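You operate a simulated robot arm through the tools that you are given. There is no shell and no other tool.

The job below is to be done with a simulated two-armed robot. You get a single attempt, and the scene is never put back.

Task
Test-run the large centrifuge at HIGH with the two blanks of equal weight.
Fine: opposite buckets, one full run; they stay in, lid shut.

Only the result counts: the job must be done as asked and must still hold three seconds after the hand-in. Knocking over, shifting, dropping, spilling or breaking anything else fails it. A push-on lid holds only when it is set on centred and level and pressed home; a screw cap is set on level and turned clockwise until tight.

Robot
Two 7-joint arms with fingered hands on one trunk that stands fixed in place. Base frame: the origin is at the foot of the trunk, x ahead of it, y to its left, z up. Lengths are in m, angles in rad, forces in N, time in s.
The left shoulder is at [0.022, 0.17, 1.398], the right one opposite. With the tool pointing down near the work surface each hand reaches from about 0.1 to 0.68 m from the base axis, measured 20 degrees to its own side. Payload 4 kg a hand.
The tool frame of a hand sits at the grasp point between the pads (the TCP): z along the fingers, y along the line on which they close. The tips reach 0.026 m beyond it. The gripper opens to 0.132 m; its body begins 0.073 m behind the TCP. The gripper is a hand of 4 fingers: y runs from the thumb to the fingers, the wrist lies at [0, 0, -0.224] in the tool frame, and closing takes about 1.5 s.
Orientation is told as [roll, pitch, yaw] about the base's x, y, z axes, in that order, counted from this pose: with the fingers straight down and closing along the base's y, the tool's x points along the base's -x, its y along +y and its z along -z.

Tools
- The arms move only by the tool drive_tool. It takes "left_plan", "right_plan" or both (then of equal length, played together; a hand with none holds still); each is a list that holds one entry, the list of rows, each a list of 7 numbers: the turn, a rotation vector about the tool's x, y, z in units of 5 degrees (1.0 is 5 degrees), then the shift along the tool's x, y, z in units of 25 mm (1.0 is 25 mm), then the gripper command, from -1 (fully open) to 1 (shut), values between in proportion. In form: [[[ax, ay, az, x, y, z, hand], ...]]. A call has 1 to 20 rows; each row shifts and turns the commanded pose from where the row before left it, along the tool's axes as they then stand. A call with a number of a shift or a turn outside -1 to 1 is refused whole. A row lasts 0.2 s, in which the tool goes at most 0.05 m and 0.15 rad; a call with a longer step from one row to the next is refused whole, and so is a gripper value outside its range. A pose out of reach is approached as far as the arm can. The call stops where the force on the tool passes 90 N (or 10 N more than at its start, if that is more) or the arm is blocked; 0.2 s more then pass. The fingers move at their own pace (about 0.045 m/s each) and stop on an object; they squeeze with about 29 N. The grip force told is the motor's: it shows also when the fingers shut on nothing. Time passes only in rows, and 0.2 s behind the last, so rows that do not move let the fingers close. It gives the time, the measured TCP pose, the force on the tool (base axes), the opening and the grip force at its end, in the units of the frame above (readings bear some noise), with the torque about the TCP (base axes, N m) and any sound that the robot's microphone picked up.
- Cameras (640 x 400 px; columns grow to the right, rows downward): "scene" is now at [0.0885, -0.0514, 1.5825]; the picture's right is [-0.57, -0.82, 0.00], its down [-0.40, 0.27, -0.88] and it looks along [0.72, -0.50, -0.48] (base axes); focal length 249 px, centre (320, 200). "left" rides on the left gripper at [-0.068, 0.002, -0.097] in its tool frame; the picture's right is [-0.03, -1.00, 0.00], its down [0.82, -0.02, -0.58] and it looks along [0.58, -0.01, 0.82] (tool axes); focal length 270 px, centre (320, 200). "right" rides on the right gripper at [0.068, 0.002, -0.097] in its tool frame; the picture's right is [-0.03, 1.00, 0.00], its down [-0.82, -0.02, -0.58] and it looks along [-0.58, -0.01, 0.82] (tool axes); focal length 270 px, centre (320, 200). There is no depth. A picture from a camera that has moved, and an enlarged one, comes with that camera's place and axes in the base frame and with its lens.
- get_image(camera): a new picture of that camera. The clock stands still meanwhile.
- slide_trunk(by): moves the trunk up (or, below 0, down) by that many m; the arms and the scene camera ride with it, the base frame stays. It gives what a move gives, with no picture.
- grasp_type(shape, hand): the hand has 4 fingers and takes this shape, open, in about a second: jaw (thumb against the fingers, like two jaws); tri (thumb and two fingers); tip (a fingertip pinch); poke (one finger out to press); point (the index stretched); flat (the hand flat); cup (the hand cupped); fist (a fist). The gripper value then closes the fingers along that shape, each until it touches; the sizes above hold for jaw. It gives what a move gives, with no picture.
- pan_tilt(pan, tilt): turns the head with the scene camera to pan (to the left, within 1.501 rad either way) and tilt (down, from -0.506 to 1.204), counted from straight ahead of the robot (the tilt from the chest, where the trunk bows). It gives what a move gives.
- enlarge(camera, box): a new picture of the part [left, top, right, bottom] of that camera's present view, enlarged. The clock stands still meanwhile.
- close_job(): hands the job in; it is judged then, once.

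Nothing tells you positions but the pictures and the camera data. Unless the task says otherwise, let go and move clear before handing in.

The tools are called after "Call:" by a JSON object that holds its "api" and its "payload". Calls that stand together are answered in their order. drive_tool: Moves the arms, as the interface text tells. Its arguments: {"type":"object","properties":{"left_plan":{"type":"array"},"right_plan":{"type":"array"}},"required":[]} The other tools are called the same way: slide_trunk (by) moves the trunk up or down; grasp_type (shape, hand) gives the hand a shape; pan_tilt (pan, tilt) turns the head that bears the scene camera; get_image (camera) takes a picture; enlarge (camera, box) takes an enlarged picture of a part of a camera's view; close_job () hands the job in.

At the start:

```text
time_s: 0.0
left_eef_pos: [0.4708, -0.0027, 1.4818]
left_orientation: [-0.001, 0.0, -0.002]
left_wrist_force: [0.6, 0.1, 0.8]
left_torque: [-0.01, -0.02, -0.01]
left_opening: 0.132
left_grip_force: 0.1
left_shape: jaw
right_eef_pos: [0.4434, -0.4685, 1.4515]
right_orientation: [-0.001, 0.001, 0.001]
right_wrist_force: [-0.2, -0.1, 0.0]
right_torque: [0.02, 0.0, -0.01]
right_opening: 0.1318
right_grip_force: 0.1
right_shape: jaw
trunk travel left (down, up): [-0.625, 0.13]
head pan, tilt (commanded): [-0.602, 0.501]
```

scene: 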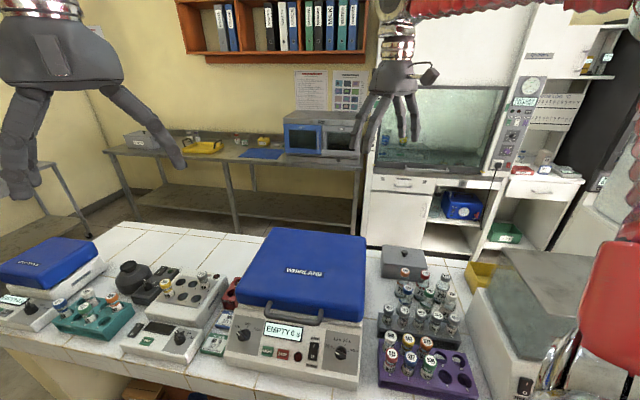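
right: 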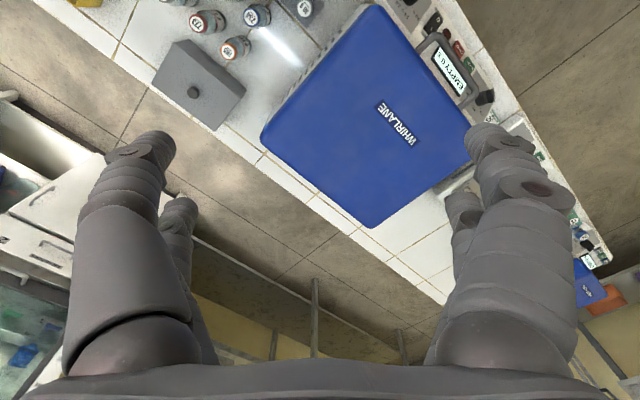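
left: 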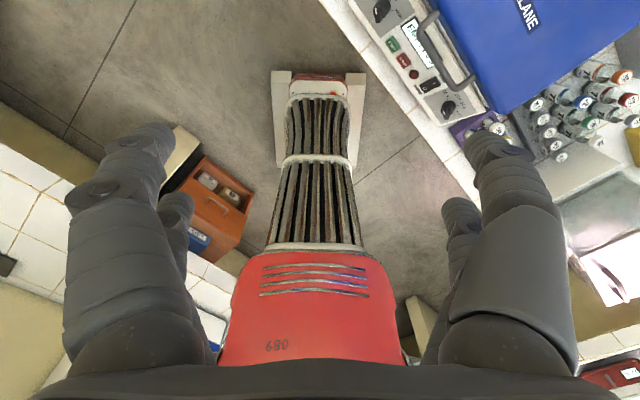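

I see a bench with a large blue-lidded centrifuge (WHIRLANE), a smaller one on the left, and several tube racks. First I'll look closer at the panel, the racks and the labels.

Call:
{"api": "enlarge", "payload": {"camera": "scene", "box": [220, 220, 380, 390]}}

Call:
{"api": "enlarge", "payload": {"camera": "scene", "box": [360, 240, 500, 400]}}

Call:
{"api": "enlarge", "payload": {"camera": "scene", "box": [0, 230, 240, 380]}}

```text
2.35 times, centred on (300, 305) of scene
camera zoom: at [0.0885, -0.0514, 1.5825], right [-0.57, -0.82, 0.0], down [-0.4, 0.27, -0.88], along [0.72, -0.5, -0.48], focal length 587 px, centre (367, -47)
```

zoom: 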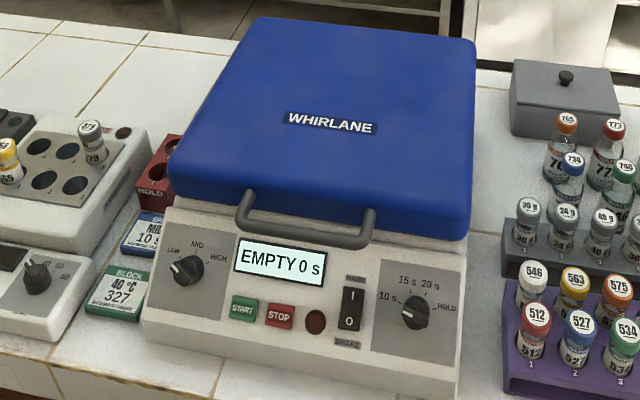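

```text
2.50 times, centred on (430, 320) of scene
camera zoom: at [0.0885, -0.0514, 1.5825], right [-0.57, -0.82, 0.0], down [-0.4, 0.27, -0.88], along [0.72, -0.5, -0.48], focal length 624 px, centre (45, -100)
```

zoom: 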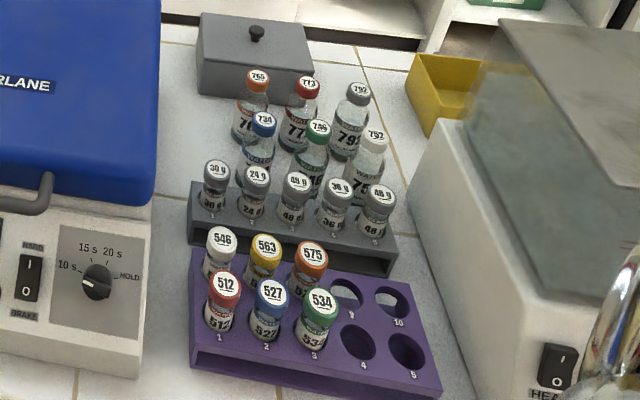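

```text
2.67 times, centred on (120, 305) of scene
camera zoom: at [0.0885, -0.0514, 1.5825], right [-0.57, -0.82, 0.0], down [-0.4, 0.27, -0.88], along [0.72, -0.5, -0.48], focal length 665 px, centre (853, -80)
```

zoom: 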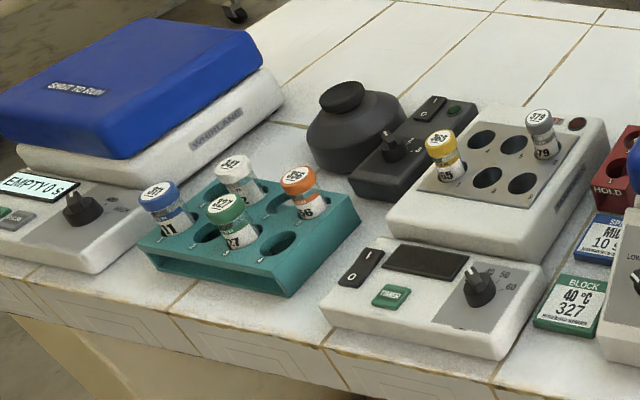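

The blanks look like the grey-capped vials with gram marks in the grey rack. I'll zoom in to read their weights and the panel lettering.

Call:
{"api": "enlarge", "payload": {"camera": "scene", "box": [395, 295, 465, 340]}}

Call:
{"api": "enlarge", "payload": {"camera": "scene", "box": [225, 310, 305, 360]}}

Call:
{"api": "enlarge", "payload": {"camera": "scene", "box": [290, 320, 370, 390]}}

Call:
{"api": "enlarge", "payload": {"camera": "scene", "box": [190, 260, 260, 360]}}

```text
8.89 times, centred on (430, 318) of scene
camera zoom: at [0.0885, -0.0514, 1.5825], right [-0.57, -0.82, 0.0], down [-0.4, 0.27, -0.88], along [0.72, -0.5, -0.48], focal length 2217 px, centre (-658, -844)
```

zoom: 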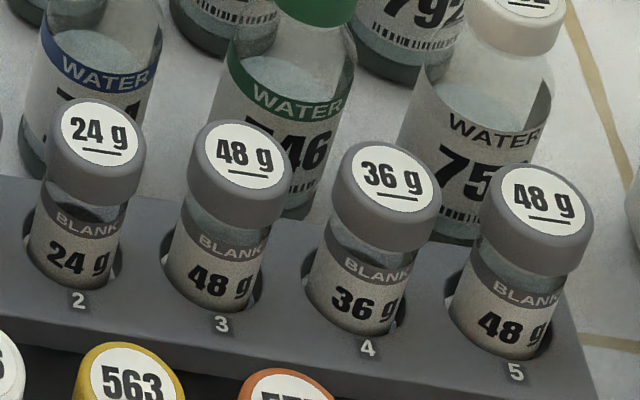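

```text
8.00 times, centred on (265, 335) of scene
camera zoom: at [0.0885, -0.0514, 1.5825], right [-0.57, -0.82, 0.0], down [-0.4, 0.27, -0.88], along [0.72, -0.5, -0.48], focal length 1995 px, centre (760, -880)
```

zoom: 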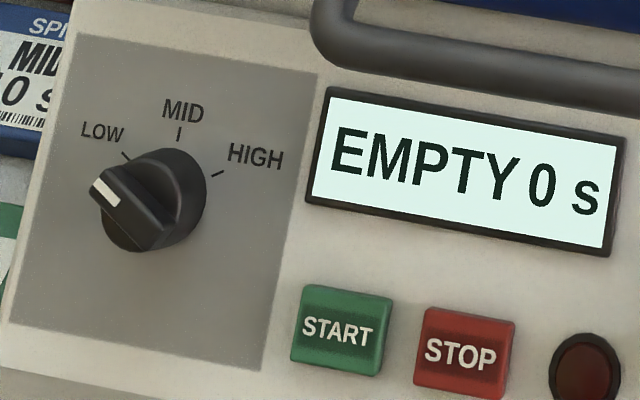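

```text
5.71 times, centred on (330, 355) of scene
camera zoom: at [0.0885, -0.0514, 1.5825], right [-0.57, -0.82, 0.0], down [-0.4, 0.27, -0.88], along [0.72, -0.5, -0.48], focal length 1425 px, centre (263, -686)
```

zoom: 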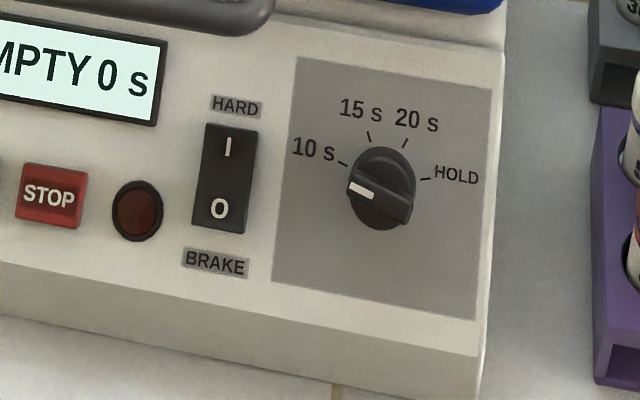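

```text
4.00 times, centred on (225, 310) of scene
camera zoom: at [0.0885, -0.0514, 1.5825], right [-0.57, -0.82, 0.0], down [-0.4, 0.27, -0.88], along [0.72, -0.5, -0.48], focal length 998 px, centre (700, -240)
```

zoom: 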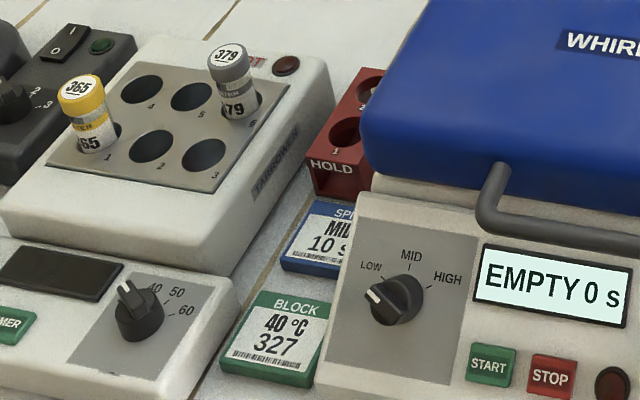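

The two equal blanks are the 48 g ones in grey-rack holes 3 and 5 (the others are 30, 24 and 36 g). Next I'll tilt the head down to see the bench better before planning geometry.

Call:
{"api": "pan_tilt", "payload": {"pan": -0.7, "tilt": 0.85}}

Call:
{"api": "get_image", "payload": {"camera": "scene"}}

Call:
{"api": "get_image", "payload": {"camera": "right"}}

Call:
{"api": "get_image", "payload": {"camera": "left"}}

```text
time_s: 0.8
left_eef_pos: [0.4728, -0.0023, 1.4823]
left_orientation: [0.001, -0.001, 0.0]
left_wrist_force: [0.2, 0.1, -1.1]
left_torque: [0.01, -0.03, 0.01]
left_opening: 0.1319
left_grip_force: 0.2
left_shape: jaw
right_eef_pos: [0.4449, -0.4685, 1.4524]
right_orientation: [0.001, -0.001, 0.0]
right_wrist_force: [0.5, 0.7, -0.5]
right_torque: [-0.02, -0.03, 0.01]
right_opening: 0.1321
right_grip_force: 0.0
right_shape: jaw
trunk travel left (down, up): [-0.625, 0.13]
head pan, tilt (commanded): [-0.7, 0.85]
```

```text
taken
camera scene: at [0.0734, -0.0501, 1.5527], right [-0.64, -0.77, 0.0], down [-0.57, 0.48, -0.66], along [0.5, -0.43, -0.75], focal length 249 px, centre (320, 200)
```

scene: 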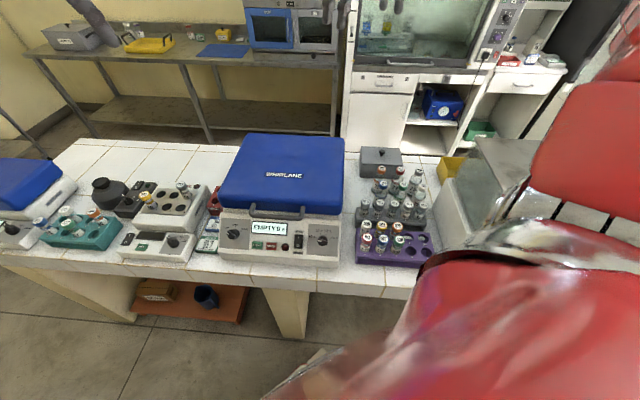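

```text
taken
camera right: at [0.3756, -0.4674, 1.5479], right [0.03, 1.0, 0.0], down [0.82, -0.02, 0.58], along [0.58, -0.01, -0.82], focal length 270 px, centre (320, 200)
```

right: 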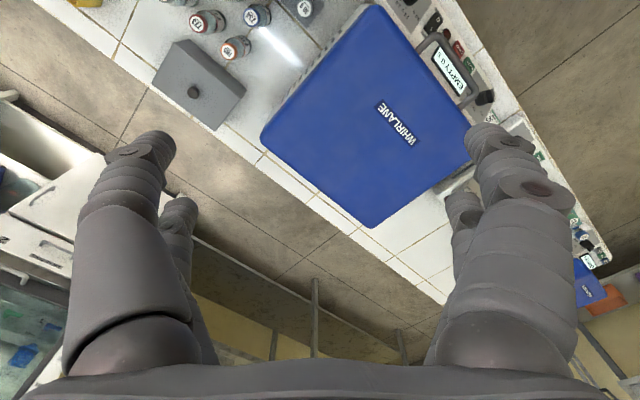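

```text
taken
camera left: at [0.5401, 0.0011, 1.5781], right [0.03, -1.0, 0.0], down [-0.82, -0.02, 0.58], along [-0.58, -0.01, -0.82], focal length 270 px, centre (320, 200)
```

left: 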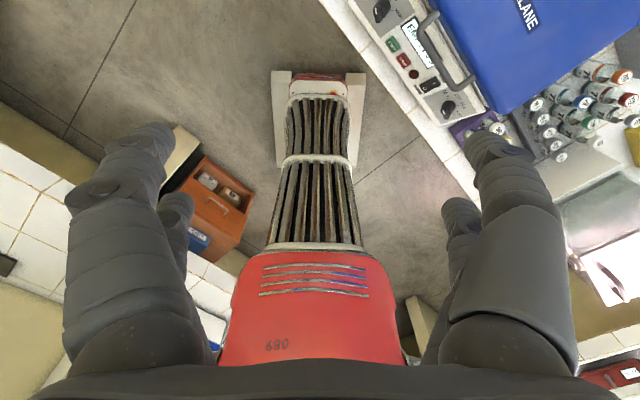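

The centrifuge sits turned about -43° on the bench, lid top near z≈1.05 with its handle facing the robot. I'll enlarge the handle, panel and rack from this head view to triangulate.

Call:
{"api": "enlarge", "payload": {"camera": "scene", "box": [205, 125, 355, 270]}}

Call:
{"api": "enlarge", "payload": {"camera": "scene", "box": [345, 140, 475, 270]}}

Call:
{"api": "enlarge", "payload": {"camera": "right", "box": [240, 0, 540, 240]}}

Call:
{"api": "enlarge", "payload": {"camera": "left", "box": [360, 0, 640, 180]}}

```text
2.76 times, centred on (280, 198) of scene
camera zoom: at [0.0734, -0.0501, 1.5527], right [-0.64, -0.77, 0.0], down [-0.57, 0.48, -0.66], along [0.5, -0.43, -0.75], focal length 688 px, centre (430, 207)
```

zoom: 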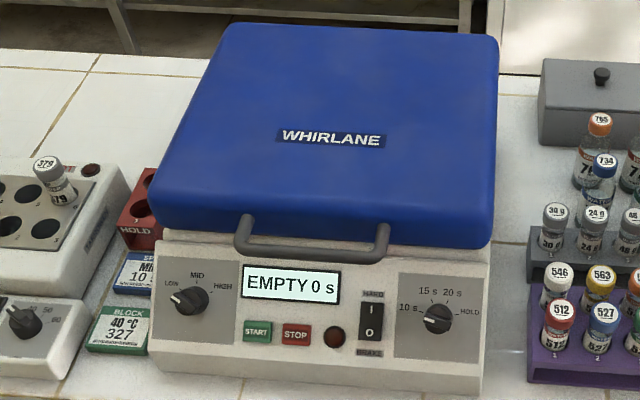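

```text
3.08 times, centred on (410, 205) of scene
camera zoom: at [0.0734, -0.0501, 1.5527], right [-0.64, -0.77, 0.0], down [-0.57, 0.48, -0.66], along [0.5, -0.43, -0.75], focal length 767 px, centre (43, 185)
```

zoom: 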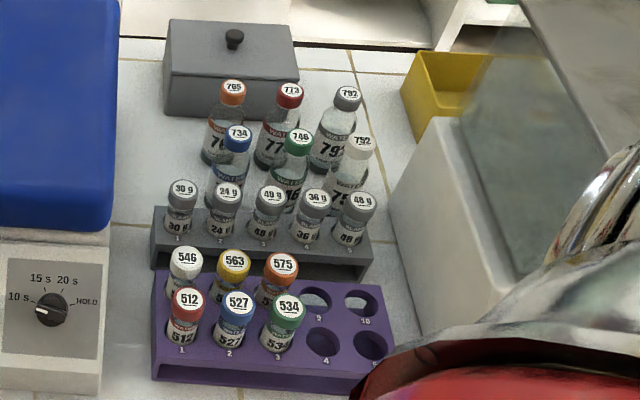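

```text
1.67 times, centred on (390, 120) of right
camera zoom: at [0.3756, -0.4674, 1.5479], right [0.03, 1.0, 0.0], down [0.82, -0.02, 0.58], along [0.58, -0.01, -0.82], focal length 450 px, centre (203, 333)
```

zoom: 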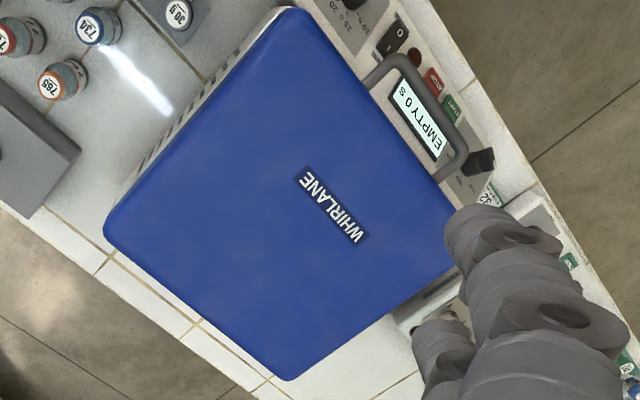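

```text
2.22 times, centred on (500, 90) of left
camera zoom: at [0.5401, 0.0011, 1.5781], right [0.03, -1.0, 0.0], down [-0.82, -0.02, 0.58], along [-0.58, -0.01, -0.82], focal length 601 px, centre (-80, 444)
```

zoom: 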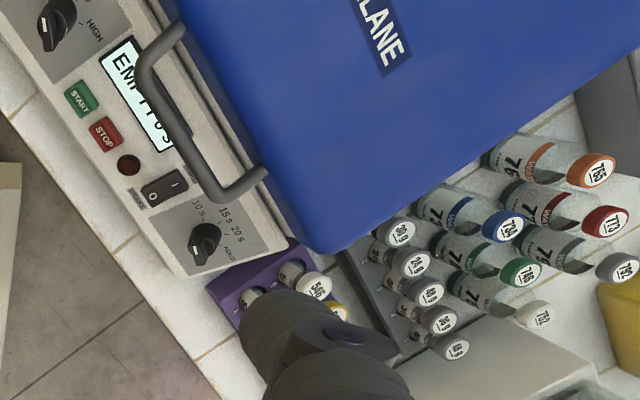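

The blanks' caps are at about z 0.95, from roughly (0.37,-0.50) to (0.25,-0.63) across the row; the handle bar is near (0.46,-0.23,1.01). I'll look at the right hand itself with the head camera to learn the finger shapes.

Call:
{"api": "pan_tilt", "payload": {"pan": -0.75, "tilt": 0.3}}

Call:
{"api": "get_image", "payload": {"camera": "scene"}}

```text
time_s: 1.8
left_eef_pos: [0.4724, -0.0018, 1.4817]
left_orientation: [-0.002, 0.0, -0.001]
left_wrist_force: [1.2, 0.2, -0.3]
left_torque: [-0.02, 0.0, 0.04]
left_opening: 0.1318
left_grip_force: 0.1
left_shape: jaw
right_eef_pos: [0.4446, -0.4692, 1.4524]
right_orientation: [-0.001, 0.0, 0.0]
right_wrist_force: [0.4, -0.1, 0.0]
right_torque: [0.01, -0.01, -0.03]
right_opening: 0.1317
right_grip_force: 0.0
right_shape: jaw
trunk travel left (down, up): [-0.625, 0.13]
head pan, tilt (commanded): [-0.75, 0.3]
```

```text
taken
camera scene: at [0.0819, -0.0635, 1.6009], right [-0.68, -0.73, 0.0], down [-0.22, 0.2, -0.95], along [0.7, -0.65, -0.3], focal length 249 px, centre (320, 200)
```

scene: 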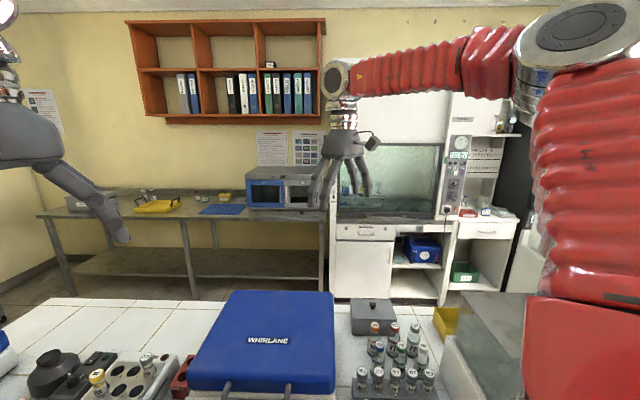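

Call:
{"api": "enlarge", "payload": {"camera": "scene", "box": [290, 80, 410, 220]}}

Call:
{"api": "grasp_type", "payload": {"hand": "right", "shape": "tip"}}

Call:
{"api": "enlarge", "payload": {"camera": "scene", "box": [290, 80, 410, 220]}}

Call:
{"api": "get_image", "payload": {"camera": "right"}}

```text
2.86 times, centred on (350, 150) of scene
camera zoom: at [0.0819, -0.0635, 1.6009], right [-0.68, -0.73, 0.0], down [-0.22, 0.2, -0.95], along [0.7, -0.65, -0.3], focal length 712 px, centre (234, 343)
```

zoom: 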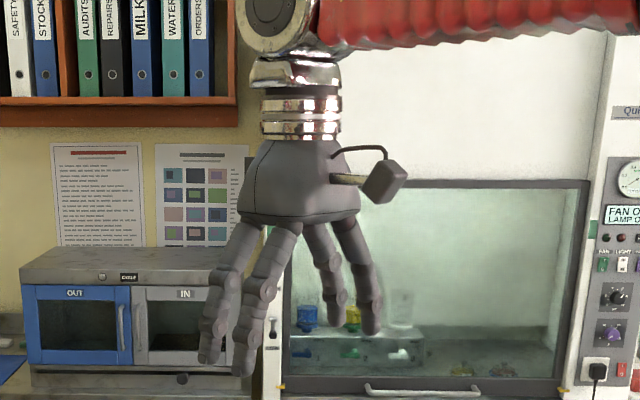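

```text
time_s: 2.7
left_eef_pos: [0.4712, -0.0025, 1.4816]
left_orientation: [0.0, 0.0, -0.001]
left_wrist_force: [-0.1, 0.5, 0.0]
left_torque: [0.0, 0.01, 0.0]
left_opening: 0.132
left_grip_force: 0.0
left_shape: jaw
right_eef_pos: [0.4452, -0.4691, 1.4524]
right_orientation: [-0.001, 0.0, -0.001]
right_wrist_force: [0.9, 0.0, 0.5]
right_torque: [0.01, -0.01, -0.02]
right_opening: 0.132
right_grip_force: 0.1
right_shape: tip
trunk travel left (down, up): [-0.625, 0.13]
head pan, tilt (commanded): [-0.75, 0.3]
```

```text
2.86 times, centred on (350, 150) of scene
camera zoom: at [0.0819, -0.0635, 1.601], right [-0.68, -0.73, 0.0], down [-0.22, 0.2, -0.96], along [0.7, -0.65, -0.3], focal length 712 px, centre (234, 343)
```

zoom: 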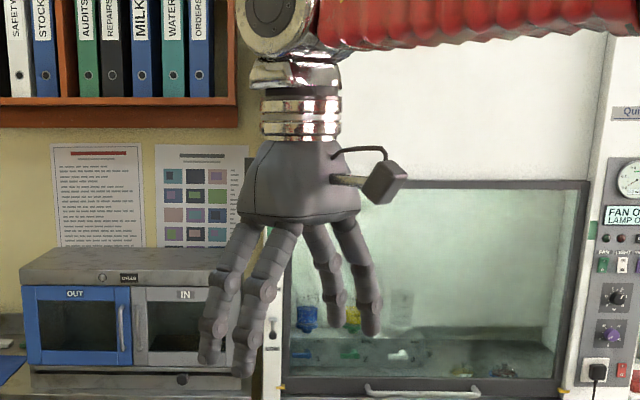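

```text
taken
camera right: at [0.3756, -0.4674, 1.5479], right [0.03, 1.0, 0.0], down [0.82, -0.02, 0.58], along [0.58, -0.01, -0.82], focal length 270 px, centre (320, 200)
```

right: 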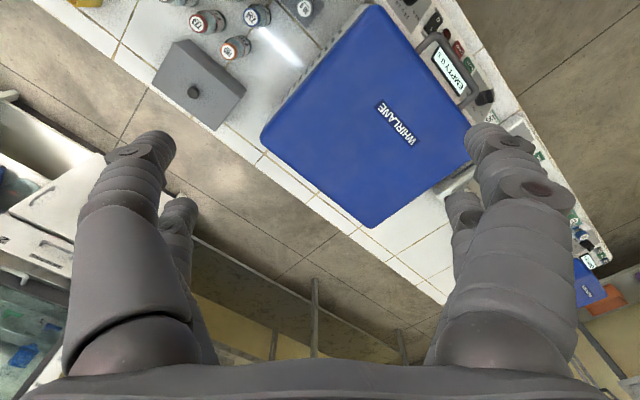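

The hand has two fingers facing two; I'll close it in free air in "tip" shape to see what the pinch looks like.

Call:
{"api": "drive_tool", "payload": {"right_plan": [[[0, 0, 0, 0, 0, 0, 0.5], [0, 0, 0, 0, 0, 0, 0.5], [0, 0, 0, 0, 0, 0, 0.5], [0, 0, 0, 0, 0, 0, 0.5], [0, 0, 0, 0, 0, 0, 0.5], [0, 0, 0, 0, 0, 0, 0.5], [0, 0, 0, 0, 0, 0, 0.5], [0, 0, 0, 0, 0, 0, 0.5]]]}}

Call:
{"api": "enlarge", "payload": {"camera": "scene", "box": [290, 80, 410, 220]}}

Call:
{"api": "get_image", "payload": {"camera": "right"}}

Call:
{"api": "drive_tool", "payload": {"right_plan": [[[0, 0, 0, 0, 0, 0, 1], [0, 0, 0, 0, 0, 0, 1], [0, 0, 0, 0, 0, 0, 1], [0, 0, 0, 0, 0, 0, 1], [0, 0, 0, 0, 0, 0, 1], [0, 0, 0, 0, 0, 0, 1]]]}}

Call:
{"api": "enlarge", "payload": {"camera": "scene", "box": [290, 80, 410, 220]}}

Call:
{"api": "get_image", "payload": {"camera": "right"}}

```text
time_s: 4.5
left_eef_pos: [0.4717, -0.0014, 1.483]
left_orientation: [-0.001, 0.0, -0.001]
left_wrist_force: [-0.5, 0.8, -0.3]
left_torque: [-0.01, 0.02, -0.04]
left_opening: 0.1318
left_grip_force: 0.0
left_shape: jaw
right_eef_pos: [0.4444, -0.4688, 1.4517]
right_orientation: [0.001, 0.0, -0.001]
right_wrist_force: [-0.4, -0.1, 0.4]
right_torque: [0.01, 0.01, 0.0]
right_opening: 0.0334
right_grip_force: 0.1
right_shape: tip
trunk travel left (down, up): [-0.625, 0.13]
head pan, tilt (commanded): [-0.75, 0.3]
```

```text
2.86 times, centred on (350, 150) of scene
camera zoom: at [0.0819, -0.0635, 1.601], right [-0.68, -0.73, 0.0], down [-0.22, 0.2, -0.96], along [0.7, -0.65, -0.3], focal length 712 px, centre (234, 343)
```

zoom: 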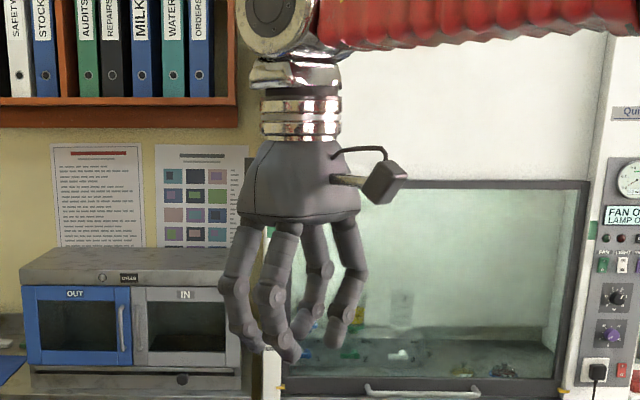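

```text
taken
camera right: at [0.3756, -0.4674, 1.5479], right [0.03, 1.0, 0.0], down [0.82, -0.02, 0.58], along [0.58, -0.01, -0.82], focal length 270 px, centre (320, 200)
```

right: 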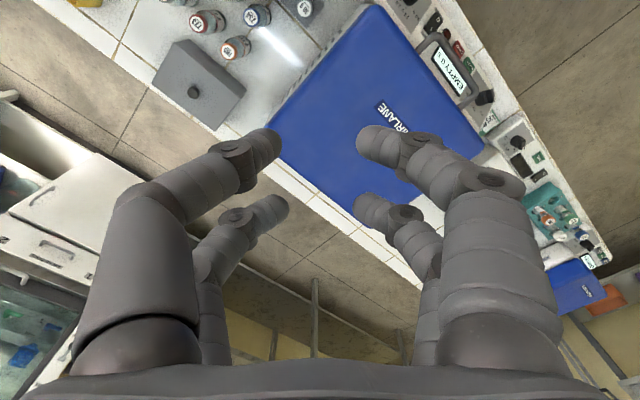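

```text
time_s: 5.9
left_eef_pos: [0.4716, -0.0027, 1.4824]
left_orientation: [0.0, 0.0, -0.001]
left_wrist_force: [0.4, -0.1, 0.4]
left_torque: [0.0, 0.01, 0.0]
left_opening: 0.132
left_grip_force: 0.0
left_shape: jaw
right_eef_pos: [0.4442, -0.4687, 1.4523]
right_orientation: [-0.001, 0.0, -0.001]
right_wrist_force: [0.9, 0.6, -0.3]
right_torque: [-0.02, -0.02, -0.04]
right_opening: 0.0
right_grip_force: 29.6
right_shape: tip
trunk travel left (down, up): [-0.625, 0.13]
head pan, tilt (commanded): [-0.75, 0.3]
```

```text
2.86 times, centred on (350, 150) of scene
camera zoom: at [0.0819, -0.0635, 1.601], right [-0.68, -0.73, 0.0], down [-0.22, 0.2, -0.96], along [0.7, -0.65, -0.3], focal length 712 px, centre (234, 343)
```

zoom: 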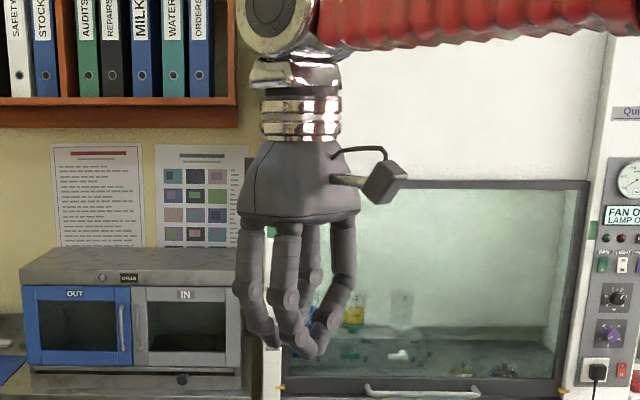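

```text
taken
camera right: at [0.3756, -0.4674, 1.5479], right [0.03, 1.0, 0.0], down [0.82, -0.02, 0.58], along [0.58, -0.01, -0.82], focal length 270 px, centre (320, 200)
```

right: 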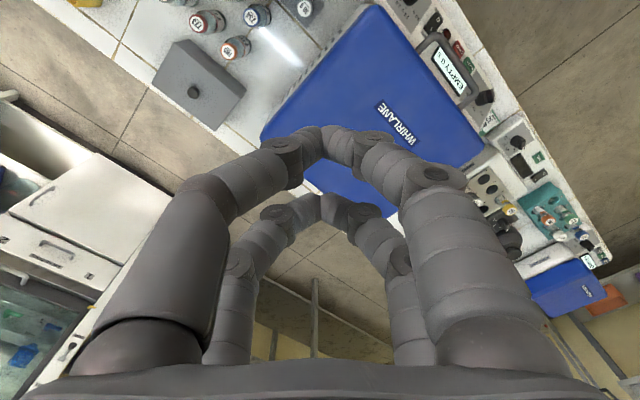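

In "tip" both finger pairs (about 37 mm apart) pinch with bent tips. Let me compare the "jaw" shape half closed and "poke" for pressing and knob turning.

Call:
{"api": "grasp_type", "payload": {"hand": "right", "shape": "jaw"}}

Call:
{"api": "drive_tool", "payload": {"right_plan": [[[0, 0, 0, 0, 0, 0, 0.4], [0, 0, 0, 0, 0, 0, 0.4], [0, 0, 0, 0, 0, 0, 0.4], [0, 0, 0, 0, 0, 0, 0.4], [0, 0, 0, 0, 0, 0, 0.4], [0, 0, 0, 0, 0, 0, 0.4]]]}}

Call:
{"api": "enlarge", "payload": {"camera": "scene", "box": [290, 80, 410, 220]}}

Call:
{"api": "get_image", "payload": {"camera": "right"}}

Call:
{"api": "grasp_type", "payload": {"hand": "left", "shape": "poke"}}

Call:
{"api": "drive_tool", "payload": {"left_plan": [[[0, 0, 0, 0, 0, 0, 1], [0, 0, 0, 0, 0, 0, 1], [0, 0, 0, 0, 0, 0, 1], [0, 0, 0, 0, 0, 0, 1], [0, 0, 0, 0, 0, 0, 1], [0, 0, 0, 0, 0, 0, 1]]]}}

Call:
{"api": "get_image", "payload": {"camera": "left"}}

Call:
{"api": "enlarge", "payload": {"camera": "scene", "box": [0, 80, 150, 260]}}

```text
time_s: 6.8
left_eef_pos: [0.4723, -0.0018, 1.4818]
left_orientation: [0.001, 0.001, 0.0]
left_wrist_force: [-0.4, 0.7, 0.3]
left_torque: [0.01, 0.0, 0.02]
left_opening: 0.1318
left_grip_force: 0.0
left_shape: jaw
right_eef_pos: [0.4444, -0.4697, 1.4511]
right_orientation: [0.001, -0.002, 0.0]
right_wrist_force: [-1.0, -0.1, 0.7]
right_torque: [0.01, 0.0, -0.02]
right_opening: 0.1318
right_grip_force: 0.1
right_shape: jaw
trunk travel left (down, up): [-0.625, 0.13]
head pan, tilt (commanded): [-0.75, 0.3]
```

```text
time_s: 8.2
left_eef_pos: [0.473, -0.0022, 1.4824]
left_orientation: [0.001, 0.001, -0.001]
left_wrist_force: [-0.6, -0.1, -0.6]
left_torque: [-0.01, -0.01, -0.03]
left_opening: 0.1319
left_grip_force: 0.1
left_shape: jaw
right_eef_pos: [0.4452, -0.4682, 1.4523]
right_orientation: [0.0, 0.0, 0.0]
right_wrist_force: [-1.4, -0.9, 0.2]
right_torque: [0.05, 0.02, -0.01]
right_opening: 0.0397
right_grip_force: 0.0
right_shape: jaw
trunk travel left (down, up): [-0.625, 0.13]
head pan, tilt (commanded): [-0.75, 0.3]
```

```text
2.86 times, centred on (350, 150) of scene
camera zoom: at [0.0819, -0.0635, 1.601], right [-0.68, -0.73, 0.0], down [-0.22, 0.2, -0.96], along [0.7, -0.65, -0.3], focal length 712 px, centre (234, 343)
```

zoom: 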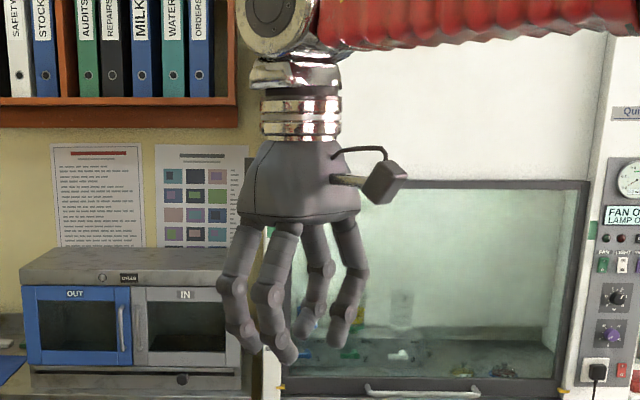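

```text
taken
camera right: at [0.3756, -0.4674, 1.5479], right [0.03, 1.0, 0.0], down [0.82, -0.02, 0.58], along [0.58, -0.01, -0.82], focal length 270 px, centre (320, 200)
```

right: 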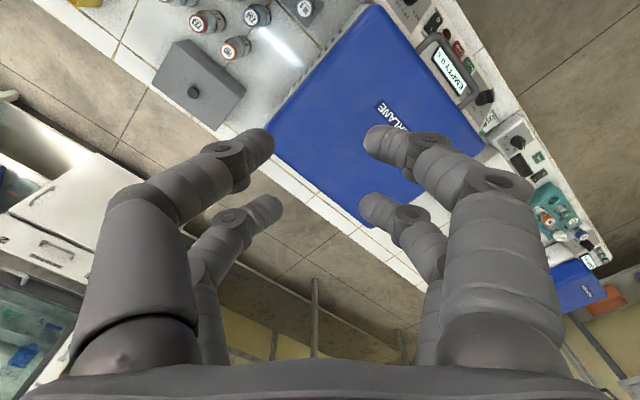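

```text
time_s: 9.1
left_eef_pos: [0.4724, -0.0013, 1.4811]
left_orientation: [0.0, 0.0, 0.001]
left_wrist_force: [0.1, 0.6, -0.5]
left_torque: [0.01, -0.01, 0.02]
left_opening: 0.0001
left_grip_force: 0.0
left_shape: poke
right_eef_pos: [0.4439, -0.4686, 1.452]
right_orientation: [0.002, -0.002, 0.0]
right_wrist_force: [-0.8, 0.3, 0.3]
right_torque: [-0.01, 0.0, -0.04]
right_opening: 0.0398
right_grip_force: 0.2
right_shape: jaw
trunk travel left (down, up): [-0.625, 0.13]
head pan, tilt (commanded): [-0.75, 0.3]
```

```text
time_s: 10.5
left_eef_pos: [0.4719, -0.0021, 1.4815]
left_orientation: [0.0, 0.0, -0.001]
left_wrist_force: [0.5, 0.7, -1.1]
left_torque: [-0.03, 0.01, 0.01]
left_opening: 0.0002
left_grip_force: 0.0
left_shape: poke
right_eef_pos: [0.4442, -0.4684, 1.4513]
right_orientation: [0.002, -0.001, -0.001]
right_wrist_force: [-0.1, 1.1, -0.1]
right_torque: [0.03, -0.01, 0.01]
right_opening: 0.04
right_grip_force: 0.0
right_shape: jaw
trunk travel left (down, up): [-0.625, 0.13]
head pan, tilt (commanded): [-0.75, 0.3]
```

```text
taken
camera left: at [0.5401, 0.0011, 1.5781], right [0.03, -1.0, 0.0], down [-0.82, -0.02, 0.58], along [-0.58, -0.01, -0.82], focal length 270 px, centre (320, 200)
```

left: 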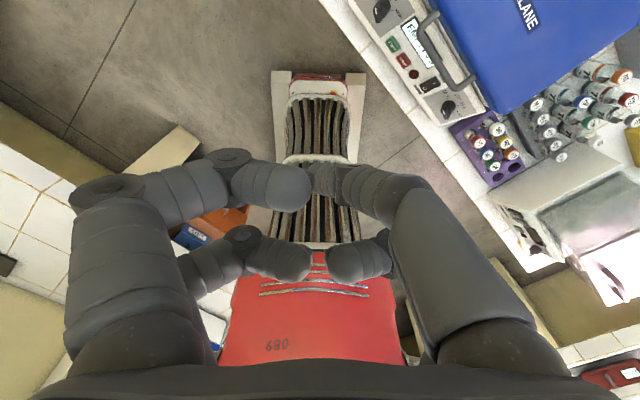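

```text
2.22 times, centred on (75, 170) of scene
camera zoom: at [0.0819, -0.0635, 1.601], right [-0.68, -0.73, 0.0], down [-0.22, 0.2, -0.96], along [0.7, -0.65, -0.3], focal length 554 px, centre (864, 267)
```

zoom: 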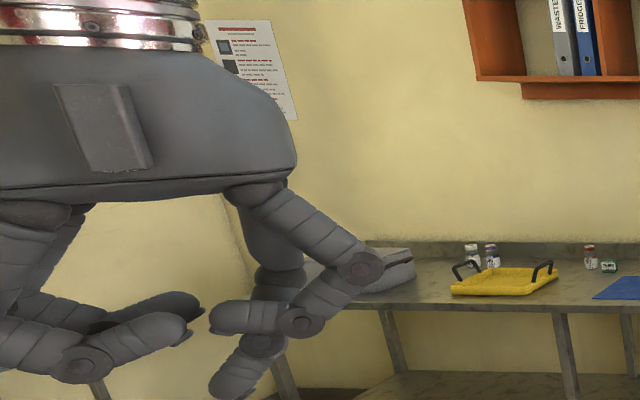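

The fingers are 2-on-2, so I'll grip the lid's handle bar from front-above with the right hand. First I clear the left arm away and turn the right hand by +45° yaw and tilt it forward.

Call:
{"api": "drive_tool", "payload": {"left_plan": [[[0, 0, 0, 0.4, 0.8, 0, 1], [0, 0, 0, 0.4, 0.8, 0, 1], [0, 0, 0, 0.4, 0.8, 0, 1], [0, 0, 0, 0.4, 0.8, 0, 1], [0, 0, 0, 0.4, 0.8, 0, 1], [0, 0, 0, 0.4, 0.8, 0, 1], [0, 0, 0, 0.4, 0.8, 0, 1], [0, 0, 0, 0.4, 0.8, 0, 1], [0, 0, 0, 0.4, 0.8, 0, 1], [0, 0, 0, 0.4, 0.8, 0, 1], [0, 0, 0, 0.4, 0.8, 0, 1], [0, 0, 0, 0, 0, 0, 1], [0, 0, 0, 0, 0, 0, 1], [0, 0, 0, 0, 0, 0, 1], [0, 0, 0, 0, 0, 0, 1], [0, 0, 0, 0, 0, 0, 1], [0, 0, 0, 0, 0, 0, 1], [0, 0, 0, 0, 0, 0, 1], [0, 0, 0, 0, 0, 0, 1], [0, 0, 0, 0, 0, 0, 1]]], "right_plan": [[[0, 0, -1, 0, 0, 0, 0.2], [0, 0, -1, 0, 0, 0, 0.2], [0, 0, -1, 0, 0, 0, 0.2], [0, 0, -1, 0, 0, 0, 0.2], [0, 0, -1, 0, 0, 0, 0.2], [0, 0, -1, 0, 0, 0, 0.2], [0, 0, -1, 0, 0, 0, 0.2], [0, 0, -1, 0, 0, 0, 0.2], [0, 0, -1, 0, 0, 0, 0.2], [1, 0, 0, 0, 0, 0, 0.2], [1, 0, 0, 0, 0, 0, 0.2], [1, 0, 0, 0, 0, 0, 0.2], [1, 0, 0, 0, 0, 0, 0.2], [1, 0, 0, 0, 0, 0, 0.2], [1, 0, 0, 0, 0, 0, 0.2], [1, 0, 0, 0, 0, 0, 0.2], [1, 0, 0, 0, 0, 0, 0.2], [1, 0, 0, 0, 0, 0, 0.2], [0, 0, 0, 0, 0, 0, 0.2], [0, 0, 0, 0, 0, 0, 0.2]]]}}

Call:
{"api": "pan_tilt", "payload": {"pan": -0.6, "tilt": 0.55}}

Call:
{"api": "get_image", "payload": {"camera": "scene"}}

Call:
{"api": "get_image", "payload": {"camera": "right"}}

```text
time_s: 14.7
left_eef_pos: [0.3625, 0.2175, 1.4831]
left_orientation: [0.0, 0.0, -0.001]
left_wrist_force: [0.2, 0.6, 0.6]
left_torque: [0.02, -0.02, 0.0]
left_opening: 0.0
left_grip_force: 0.1
left_shape: poke
right_eef_pos: [0.4434, -0.4689, 1.4521]
right_orientation: [-0.785, 0.0, 0.785]
right_wrist_force: [0.4, -0.4, 0.1]
right_torque: [-0.02, -0.02, 0.01]
right_opening: 0.0527
right_grip_force: 0.0
right_shape: jaw
trunk travel left (down, up): [-0.625, 0.13]
head pan, tilt (commanded): [-0.75, 0.3]
```

```text
time_s: 15.5
left_eef_pos: [0.3629, 0.2173, 1.4848]
left_orientation: [0.001, -0.001, -0.001]
left_wrist_force: [-0.1, -0.2, 0.0]
left_torque: [-0.02, 0.0, 0.0]
left_opening: 0.0
left_grip_force: 0.1
left_shape: poke
right_eef_pos: [0.4441, -0.4685, 1.4524]
right_orientation: [-0.787, -0.001, 0.784]
right_wrist_force: [-1.0, -0.6, 0.1]
right_torque: [0.0, -0.02, -0.03]
right_opening: 0.0524
right_grip_force: 0.0
right_shape: jaw
trunk travel left (down, up): [-0.625, 0.13]
head pan, tilt (commanded): [-0.6, 0.55]
```

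```text
taken
camera scene: at [0.0873, -0.0505, 1.5781], right [-0.57, -0.82, 0.0], down [-0.43, 0.3, -0.85], along [0.7, -0.48, -0.52], focal length 249 px, centre (320, 200)
```

scene: 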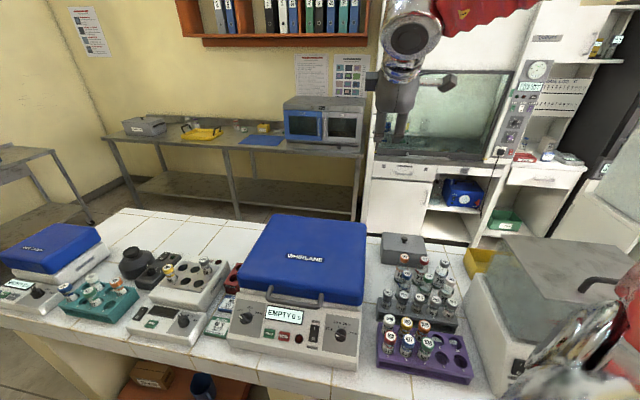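

```text
taken
camera right: at [0.3461, -0.4683, 1.5183], right [-0.48, 0.52, -0.71], down [0.3, 0.86, 0.42], along [0.82, -0.01, -0.57], focal length 270 px, centre (320, 200)
```

right: 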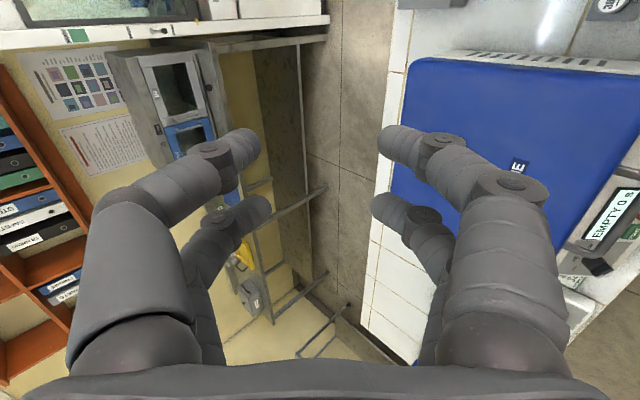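

The right hand is tilted 45° forward; now I bring it to just in front of and above the handle bar, staying ~0.12 m short of it, and look again.

Call:
{"api": "drive_tool", "payload": {"right_plan": [[[0, 0, 0, -0.4275, 0.993, 0.195, 0.2], [0, 0, 0, -0.4275, 0.993, 0.195, 0.2], [0, 0, 0, -0.4275, 0.993, 0.195, 0.2], [0, 0, 0, -0.4275, 0.993, 0.195, 0.2], [0, 0, 0, -0.4275, 0.993, 0.195, 0.2], [0, 0, 0, -0.4275, 0.993, 0.195, 0.2], [0, 0, 0, -0.4275, 0.993, 0.195, 0.2], [0, 0, 0, -0.4275, 0.993, 0.195, 0.2], [0, 0, 0, -0.4275, 0.993, 0.195, 0.2], [0, 0, 0, -0.4275, 0.993, 0.195, 0.2], [0, 0, 0, -0.4275, 0.993, 0.195, 0.2], [0, 0, 0, -0.4275, 0.993, 0.195, 0.2], [0, 0, 0, -0.4275, 0.993, 0.195, 0.2], [0, 0, 0, -0.4275, 0.993, 0.195, 0.2], [0, 0, 0, -0.4275, 0.993, 0.195, 0.2], [0, 0, 0, -0.4275, 0.993, 0.195, 0.2], [0, 0, 0, 0, 0, 0, 0.2]]]}}

Call:
{"api": "get_image", "payload": {"camera": "scene"}}

Call:
{"api": "get_image", "payload": {"camera": "right"}}

```text
time_s: 19.1
left_eef_pos: [0.3627, 0.2186, 1.4836]
left_orientation: [-0.001, 0.001, 0.001]
left_wrist_force: [-0.3, -0.2, -1.3]
left_torque: [-0.02, 0.0, 0.02]
left_opening: 0.0
left_grip_force: 0.1
left_shape: poke
right_eef_pos: [0.4081, -0.2574, 1.1611]
right_orientation: [-0.784, 0.001, 0.786]
right_wrist_force: [0.1, -0.6, -0.1]
right_torque: [0.0, -0.02, -0.02]
right_opening: 0.0522
right_grip_force: 0.1
right_shape: jaw
right hand out of reach, approached as far as the arm can: row 13, 14, 15, 16
trunk travel left (down, up): [-0.625, 0.13]
head pan, tilt (commanded): [-0.6, 0.55]
```

```text
taken
camera scene: at [0.0875, -0.0504, 1.5781], right [-0.56, -0.83, 0.0], down [-0.43, 0.3, -0.85], along [0.7, -0.48, -0.52], focal length 249 px, centre (320, 200)
```

scene: 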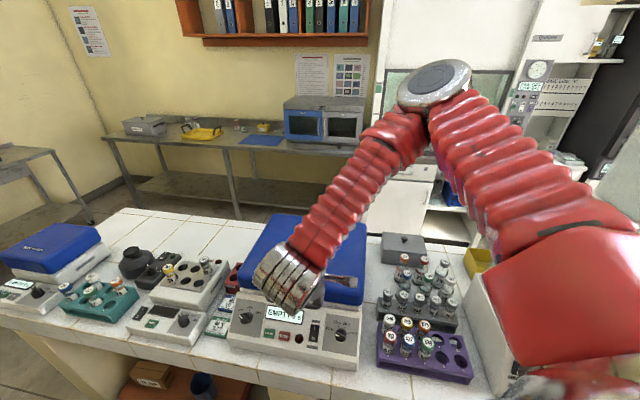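

```text
taken
camera right: at [0.3106, -0.2569, 1.2262], right [-0.48, 0.52, -0.71], down [0.3, 0.85, 0.42], along [0.82, -0.01, -0.57], focal length 270 px, centre (320, 200)
```

right: 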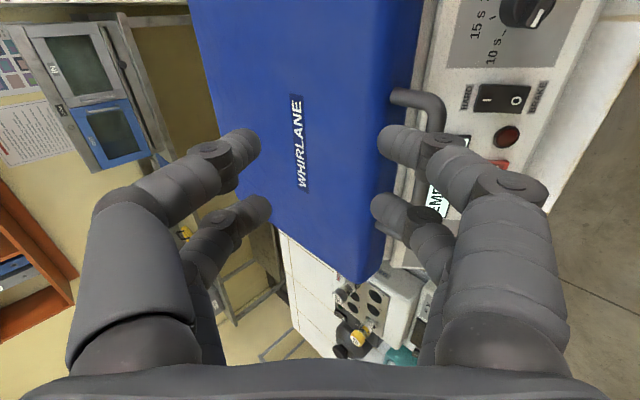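

The right arm can't reach that pose with this yaw, but I see the handle from the side here. I'll zoom in on the gap between the bar, the lid and the panel.

Call:
{"api": "enlarge", "payload": {"camera": "right", "box": [370, 60, 530, 260]}}

Call:
{"api": "get_image", "payload": {"camera": "left"}}

```text
2.00 times, centred on (450, 160) of right
camera zoom: at [0.3106, -0.2569, 1.2262], right [-0.48, 0.52, -0.71], down [0.3, 0.85, 0.42], along [0.82, -0.01, -0.57], focal length 541 px, centre (60, 280)
```

zoom: 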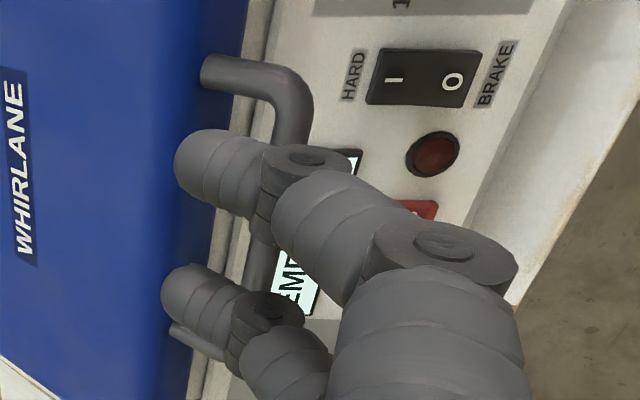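

```text
taken
camera left: at [0.4313, 0.2208, 1.5792], right [0.03, -1.0, 0.0], down [-0.82, -0.02, 0.58], along [-0.58, -0.02, -0.82], focal length 270 px, centre (320, 200)
```

left: 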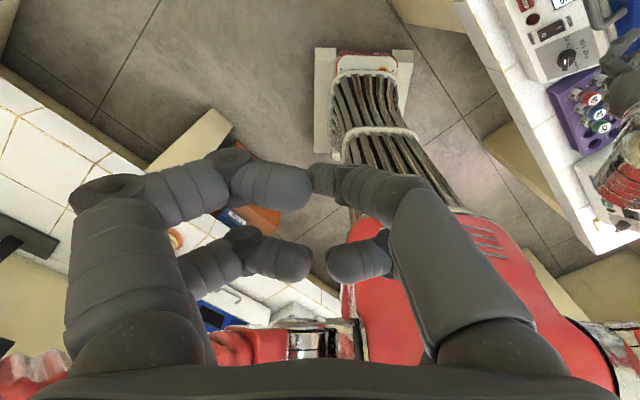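

The gap behind the bar looks about 3 cm, and the left arm points straight along the centrifuge's axis, so I'll use the left hand for the lid. Right arm backs off the way it came while the left hand turns in place.

Call:
{"api": "drive_tool", "payload": {"right_plan": [[[0, 0, 0, 0.4275, -0.993, -0.195, 0.2], [0, 0, 0, 0.4275, -0.993, -0.195, 0.2], [0, 0, 0, 0.4275, -0.993, -0.195, 0.2], [0, 0, 0, 0.4275, -0.993, -0.195, 0.2], [0, 0, 0, 0.4275, -0.993, -0.195, 0.2], [0, 0, 0, 0.4275, -0.993, -0.195, 0.2], [0, 0, 0, 0.4275, -0.993, -0.195, 0.2], [0, 0, 0, 0.4275, -0.993, -0.195, 0.2], [0, 0, 0, 0.4275, -0.993, -0.195, 0.2], [0, 0, 0, 0.4275, -0.993, -0.195, 0.2], [0, 0, 0, 0.4275, -0.993, -0.195, 0.2], [0, 0, 0, 0.4275, -0.993, -0.195, 0.2], [0, 0, 0, 0.4275, -0.993, -0.195, 0.2], [0, 0, 0, 0.4275, -0.993, -0.195, 0.2], [0, 0, 0, 0.4275, -0.993, -0.195, 0.2], [0, 0, 0, 0.4275, -0.993, -0.195, 0.2], [0, 0, 0, 0, 0, 0, 0.2]]]}}

Call:
{"api": "grasp_type", "payload": {"hand": "left", "shape": "jaw"}}

Call:
{"api": "drive_tool", "payload": {"left_plan": [[[0, 0, -1, 0, 0, 0, 0.2], [0, 0, -1, 0, 0, 0, 0.2], [0, 0, -1, 0, 0, 0, 0.2], [0, 0, -1, 0, 0, 0, 0.2], [0, 0, -1, 0, 0, 0, 0.2], [0, 0, -1, 0, 0, 0, 0.2], [0, 0, -1, 0, 0, 0, 0.2], [0, 0, -1, 0, 0, 0, 0.2], [0, 0, -1, 0, 0, 0, 0.2], [1, 0, 0, 0, 0, 0, 0.2], [1, 0, 0, 0, 0, 0, 0.2], [1, 0, 0, 0, 0, 0, 0.2], [1, 0, 0, 0, 0, 0, 0.2], [1, 0, 0, 0, 0, 0, 0.2], [1, 0, 0, 0, 0, 0, 0.2], [1, 0, 0, 0, 0, 0, 0.2], [1, 0, 0, 0, 0, 0, 0.2], [1, 0, 0, 0, 0, 0, 0.2], [0, 0, 0, 0, 0, 0, 0.2]]]}}

Call:
{"api": "get_image", "payload": {"camera": "left"}}

```text
time_s: 22.7
left_eef_pos: [0.3623, 0.2176, 1.4824]
left_orientation: [0.0, 0.0, 0.001]
left_wrist_force: [0.9, -0.2, 0.2]
left_torque: [0.01, -0.01, 0.0]
left_opening: 0.0
left_grip_force: 0.2
left_shape: poke
right_eef_pos: [0.4502, -0.5372, 1.4964]
right_orientation: [-0.784, 0.0, 0.787]
right_wrist_force: [0.2, -0.1, -0.1]
right_torque: [-0.02, -0.03, 0.01]
right_opening: 0.0527
right_grip_force: 0.1
right_shape: jaw
trunk travel left (down, up): [-0.625, 0.13]
head pan, tilt (commanded): [-0.6, 0.55]
```

```text
time_s: 23.6
left_eef_pos: [0.3635, 0.2172, 1.4831]
left_orientation: [-0.001, 0.0, -0.001]
left_wrist_force: [-1.2, 0.9, 0.9]
left_torque: [0.01, -0.02, 0.01]
left_opening: 0.1321
left_grip_force: 0.0
left_shape: jaw
right_eef_pos: [0.45, -0.5357, 1.4947]
right_orientation: [-0.785, 0.0, 0.786]
right_wrist_force: [0.0, -0.1, -0.2]
right_torque: [-0.03, 0.01, 0.02]
right_opening: 0.0523
right_grip_force: 0.0
right_shape: jaw
trunk travel left (down, up): [-0.625, 0.13]
head pan, tilt (commanded): [-0.6, 0.55]
```

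```text
time_s: 27.6
left_eef_pos: [0.3612, 0.2169, 1.4812]
left_orientation: [-0.786, 0.001, 0.786]
left_wrist_force: [0.1, 0.0, -0.2]
left_torque: [0.05, 0.01, 0.0]
left_opening: 0.0532
left_grip_force: 0.1
left_shape: jaw
right_eef_pos: [0.4493, -0.5373, 1.4946]
right_orientation: [-0.785, 0.0, 0.786]
right_wrist_force: [-0.1, 0.1, -0.6]
right_torque: [-0.03, 0.02, 0.01]
right_opening: 0.0524
right_grip_force: 0.0
right_shape: jaw
trunk travel left (down, up): [-0.625, 0.13]
head pan, tilt (commanded): [-0.6, 0.55]
```

```text
taken
camera left: at [0.361, 0.3166, 1.5486], right [0.52, -0.48, 0.71], down [-0.86, -0.3, 0.42], along [0.01, -0.82, -0.57], focal length 270 px, centre (320, 200)
```

left: 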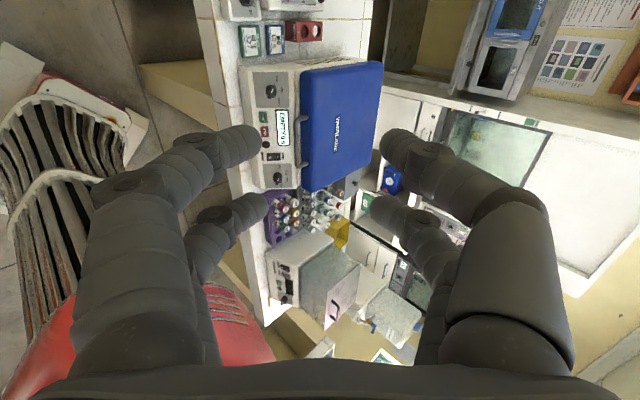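

Left camera now looks across at the centrifuge. I'll bring the left hand to the stand-off point in front of the handle.

Call:
{"api": "drive_tool", "payload": {"left_plan": [[[0, 0, 0, 0.489, 0.116, 0.976, 0.2], [0, 0, 0, 0.489, 0.116, 0.976, 0.2], [0, 0, 0, 0.489, 0.116, 0.976, 0.2], [0, 0, 0, 0.489, 0.116, 0.976, 0.2], [0, 0, 0, 0.489, 0.116, 0.976, 0.2], [0, 0, 0, 0.489, 0.116, 0.976, 0.2], [0, 0, 0, 0.489, 0.116, 0.976, 0.2], [0, 0, 0, 0.489, 0.116, 0.976, 0.2], [0, 0, 0, 0.489, 0.116, 0.976, 0.2], [0, 0, 0, 0.489, 0.116, 0.976, 0.2], [0, 0, 0, 0.489, 0.116, 0.976, 0.2], [0, 0, 0, 0.489, 0.116, 0.976, 0.2], [0, 0, 0, 0.489, 0.116, 0.976, 0.2], [0, 0, 0, 0.489, 0.116, 0.976, 0.2], [0, 0, 0, 0.489, 0.116, 0.976, 0.2], [0, 0, 0, 0.489, 0.116, 0.976, 0.2], [0, 0, 0, 0.489, 0.116, 0.976, 0.2], [0, 0, 0, 0.489, 0.116, 0.976, 0.2]]]}}

Call:
{"api": "get_image", "payload": {"camera": "left"}}

Call:
{"api": "get_image", "payload": {"camera": "scene"}}

```text
time_s: 31.4
left_eef_pos: [0.402, -0.1316, 1.1352]
left_orientation: [-0.784, 0.0, 0.786]
left_wrist_force: [-0.6, -0.6, 0.2]
left_torque: [0.03, -0.02, -0.02]
left_opening: 0.0531
left_grip_force: 0.0
left_shape: jaw
left hand out of reach, approached as far as the arm can: row 8
right_eef_pos: [0.4504, -0.5381, 1.4952]
right_orientation: [-0.783, -0.002, 0.787]
right_wrist_force: [0.2, 0.0, -0.1]
right_torque: [0.01, -0.04, 0.02]
right_opening: 0.0525
right_grip_force: 0.1
right_shape: jaw
trunk travel left (down, up): [-0.625, 0.13]
head pan, tilt (commanded): [-0.6, 0.55]
```

```text
taken
camera left: at [0.4019, -0.0327, 1.2023], right [0.52, -0.48, 0.71], down [-0.86, -0.3, 0.42], along [0.01, -0.82, -0.57], focal length 270 px, centre (320, 200)
```

left: 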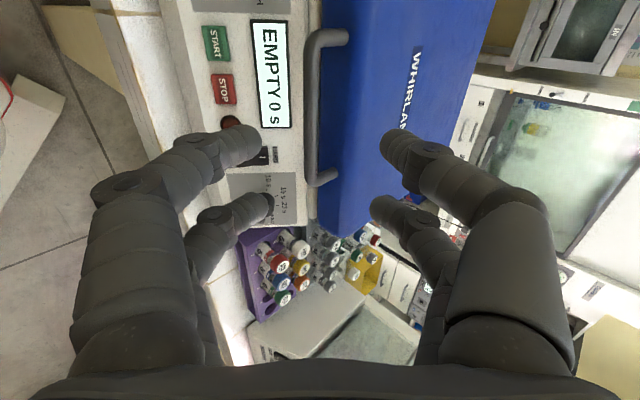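

```text
taken
camera scene: at [0.0874, -0.0512, 1.578], right [-0.56, -0.83, 0.0], down [-0.43, 0.3, -0.85], along [0.7, -0.48, -0.52], focal length 249 px, centre (320, 200)
```

scene: 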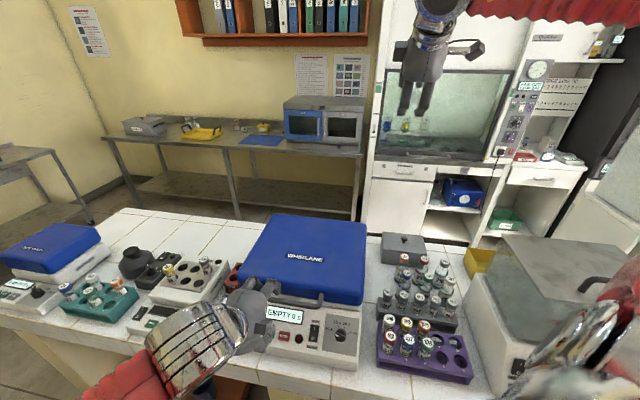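

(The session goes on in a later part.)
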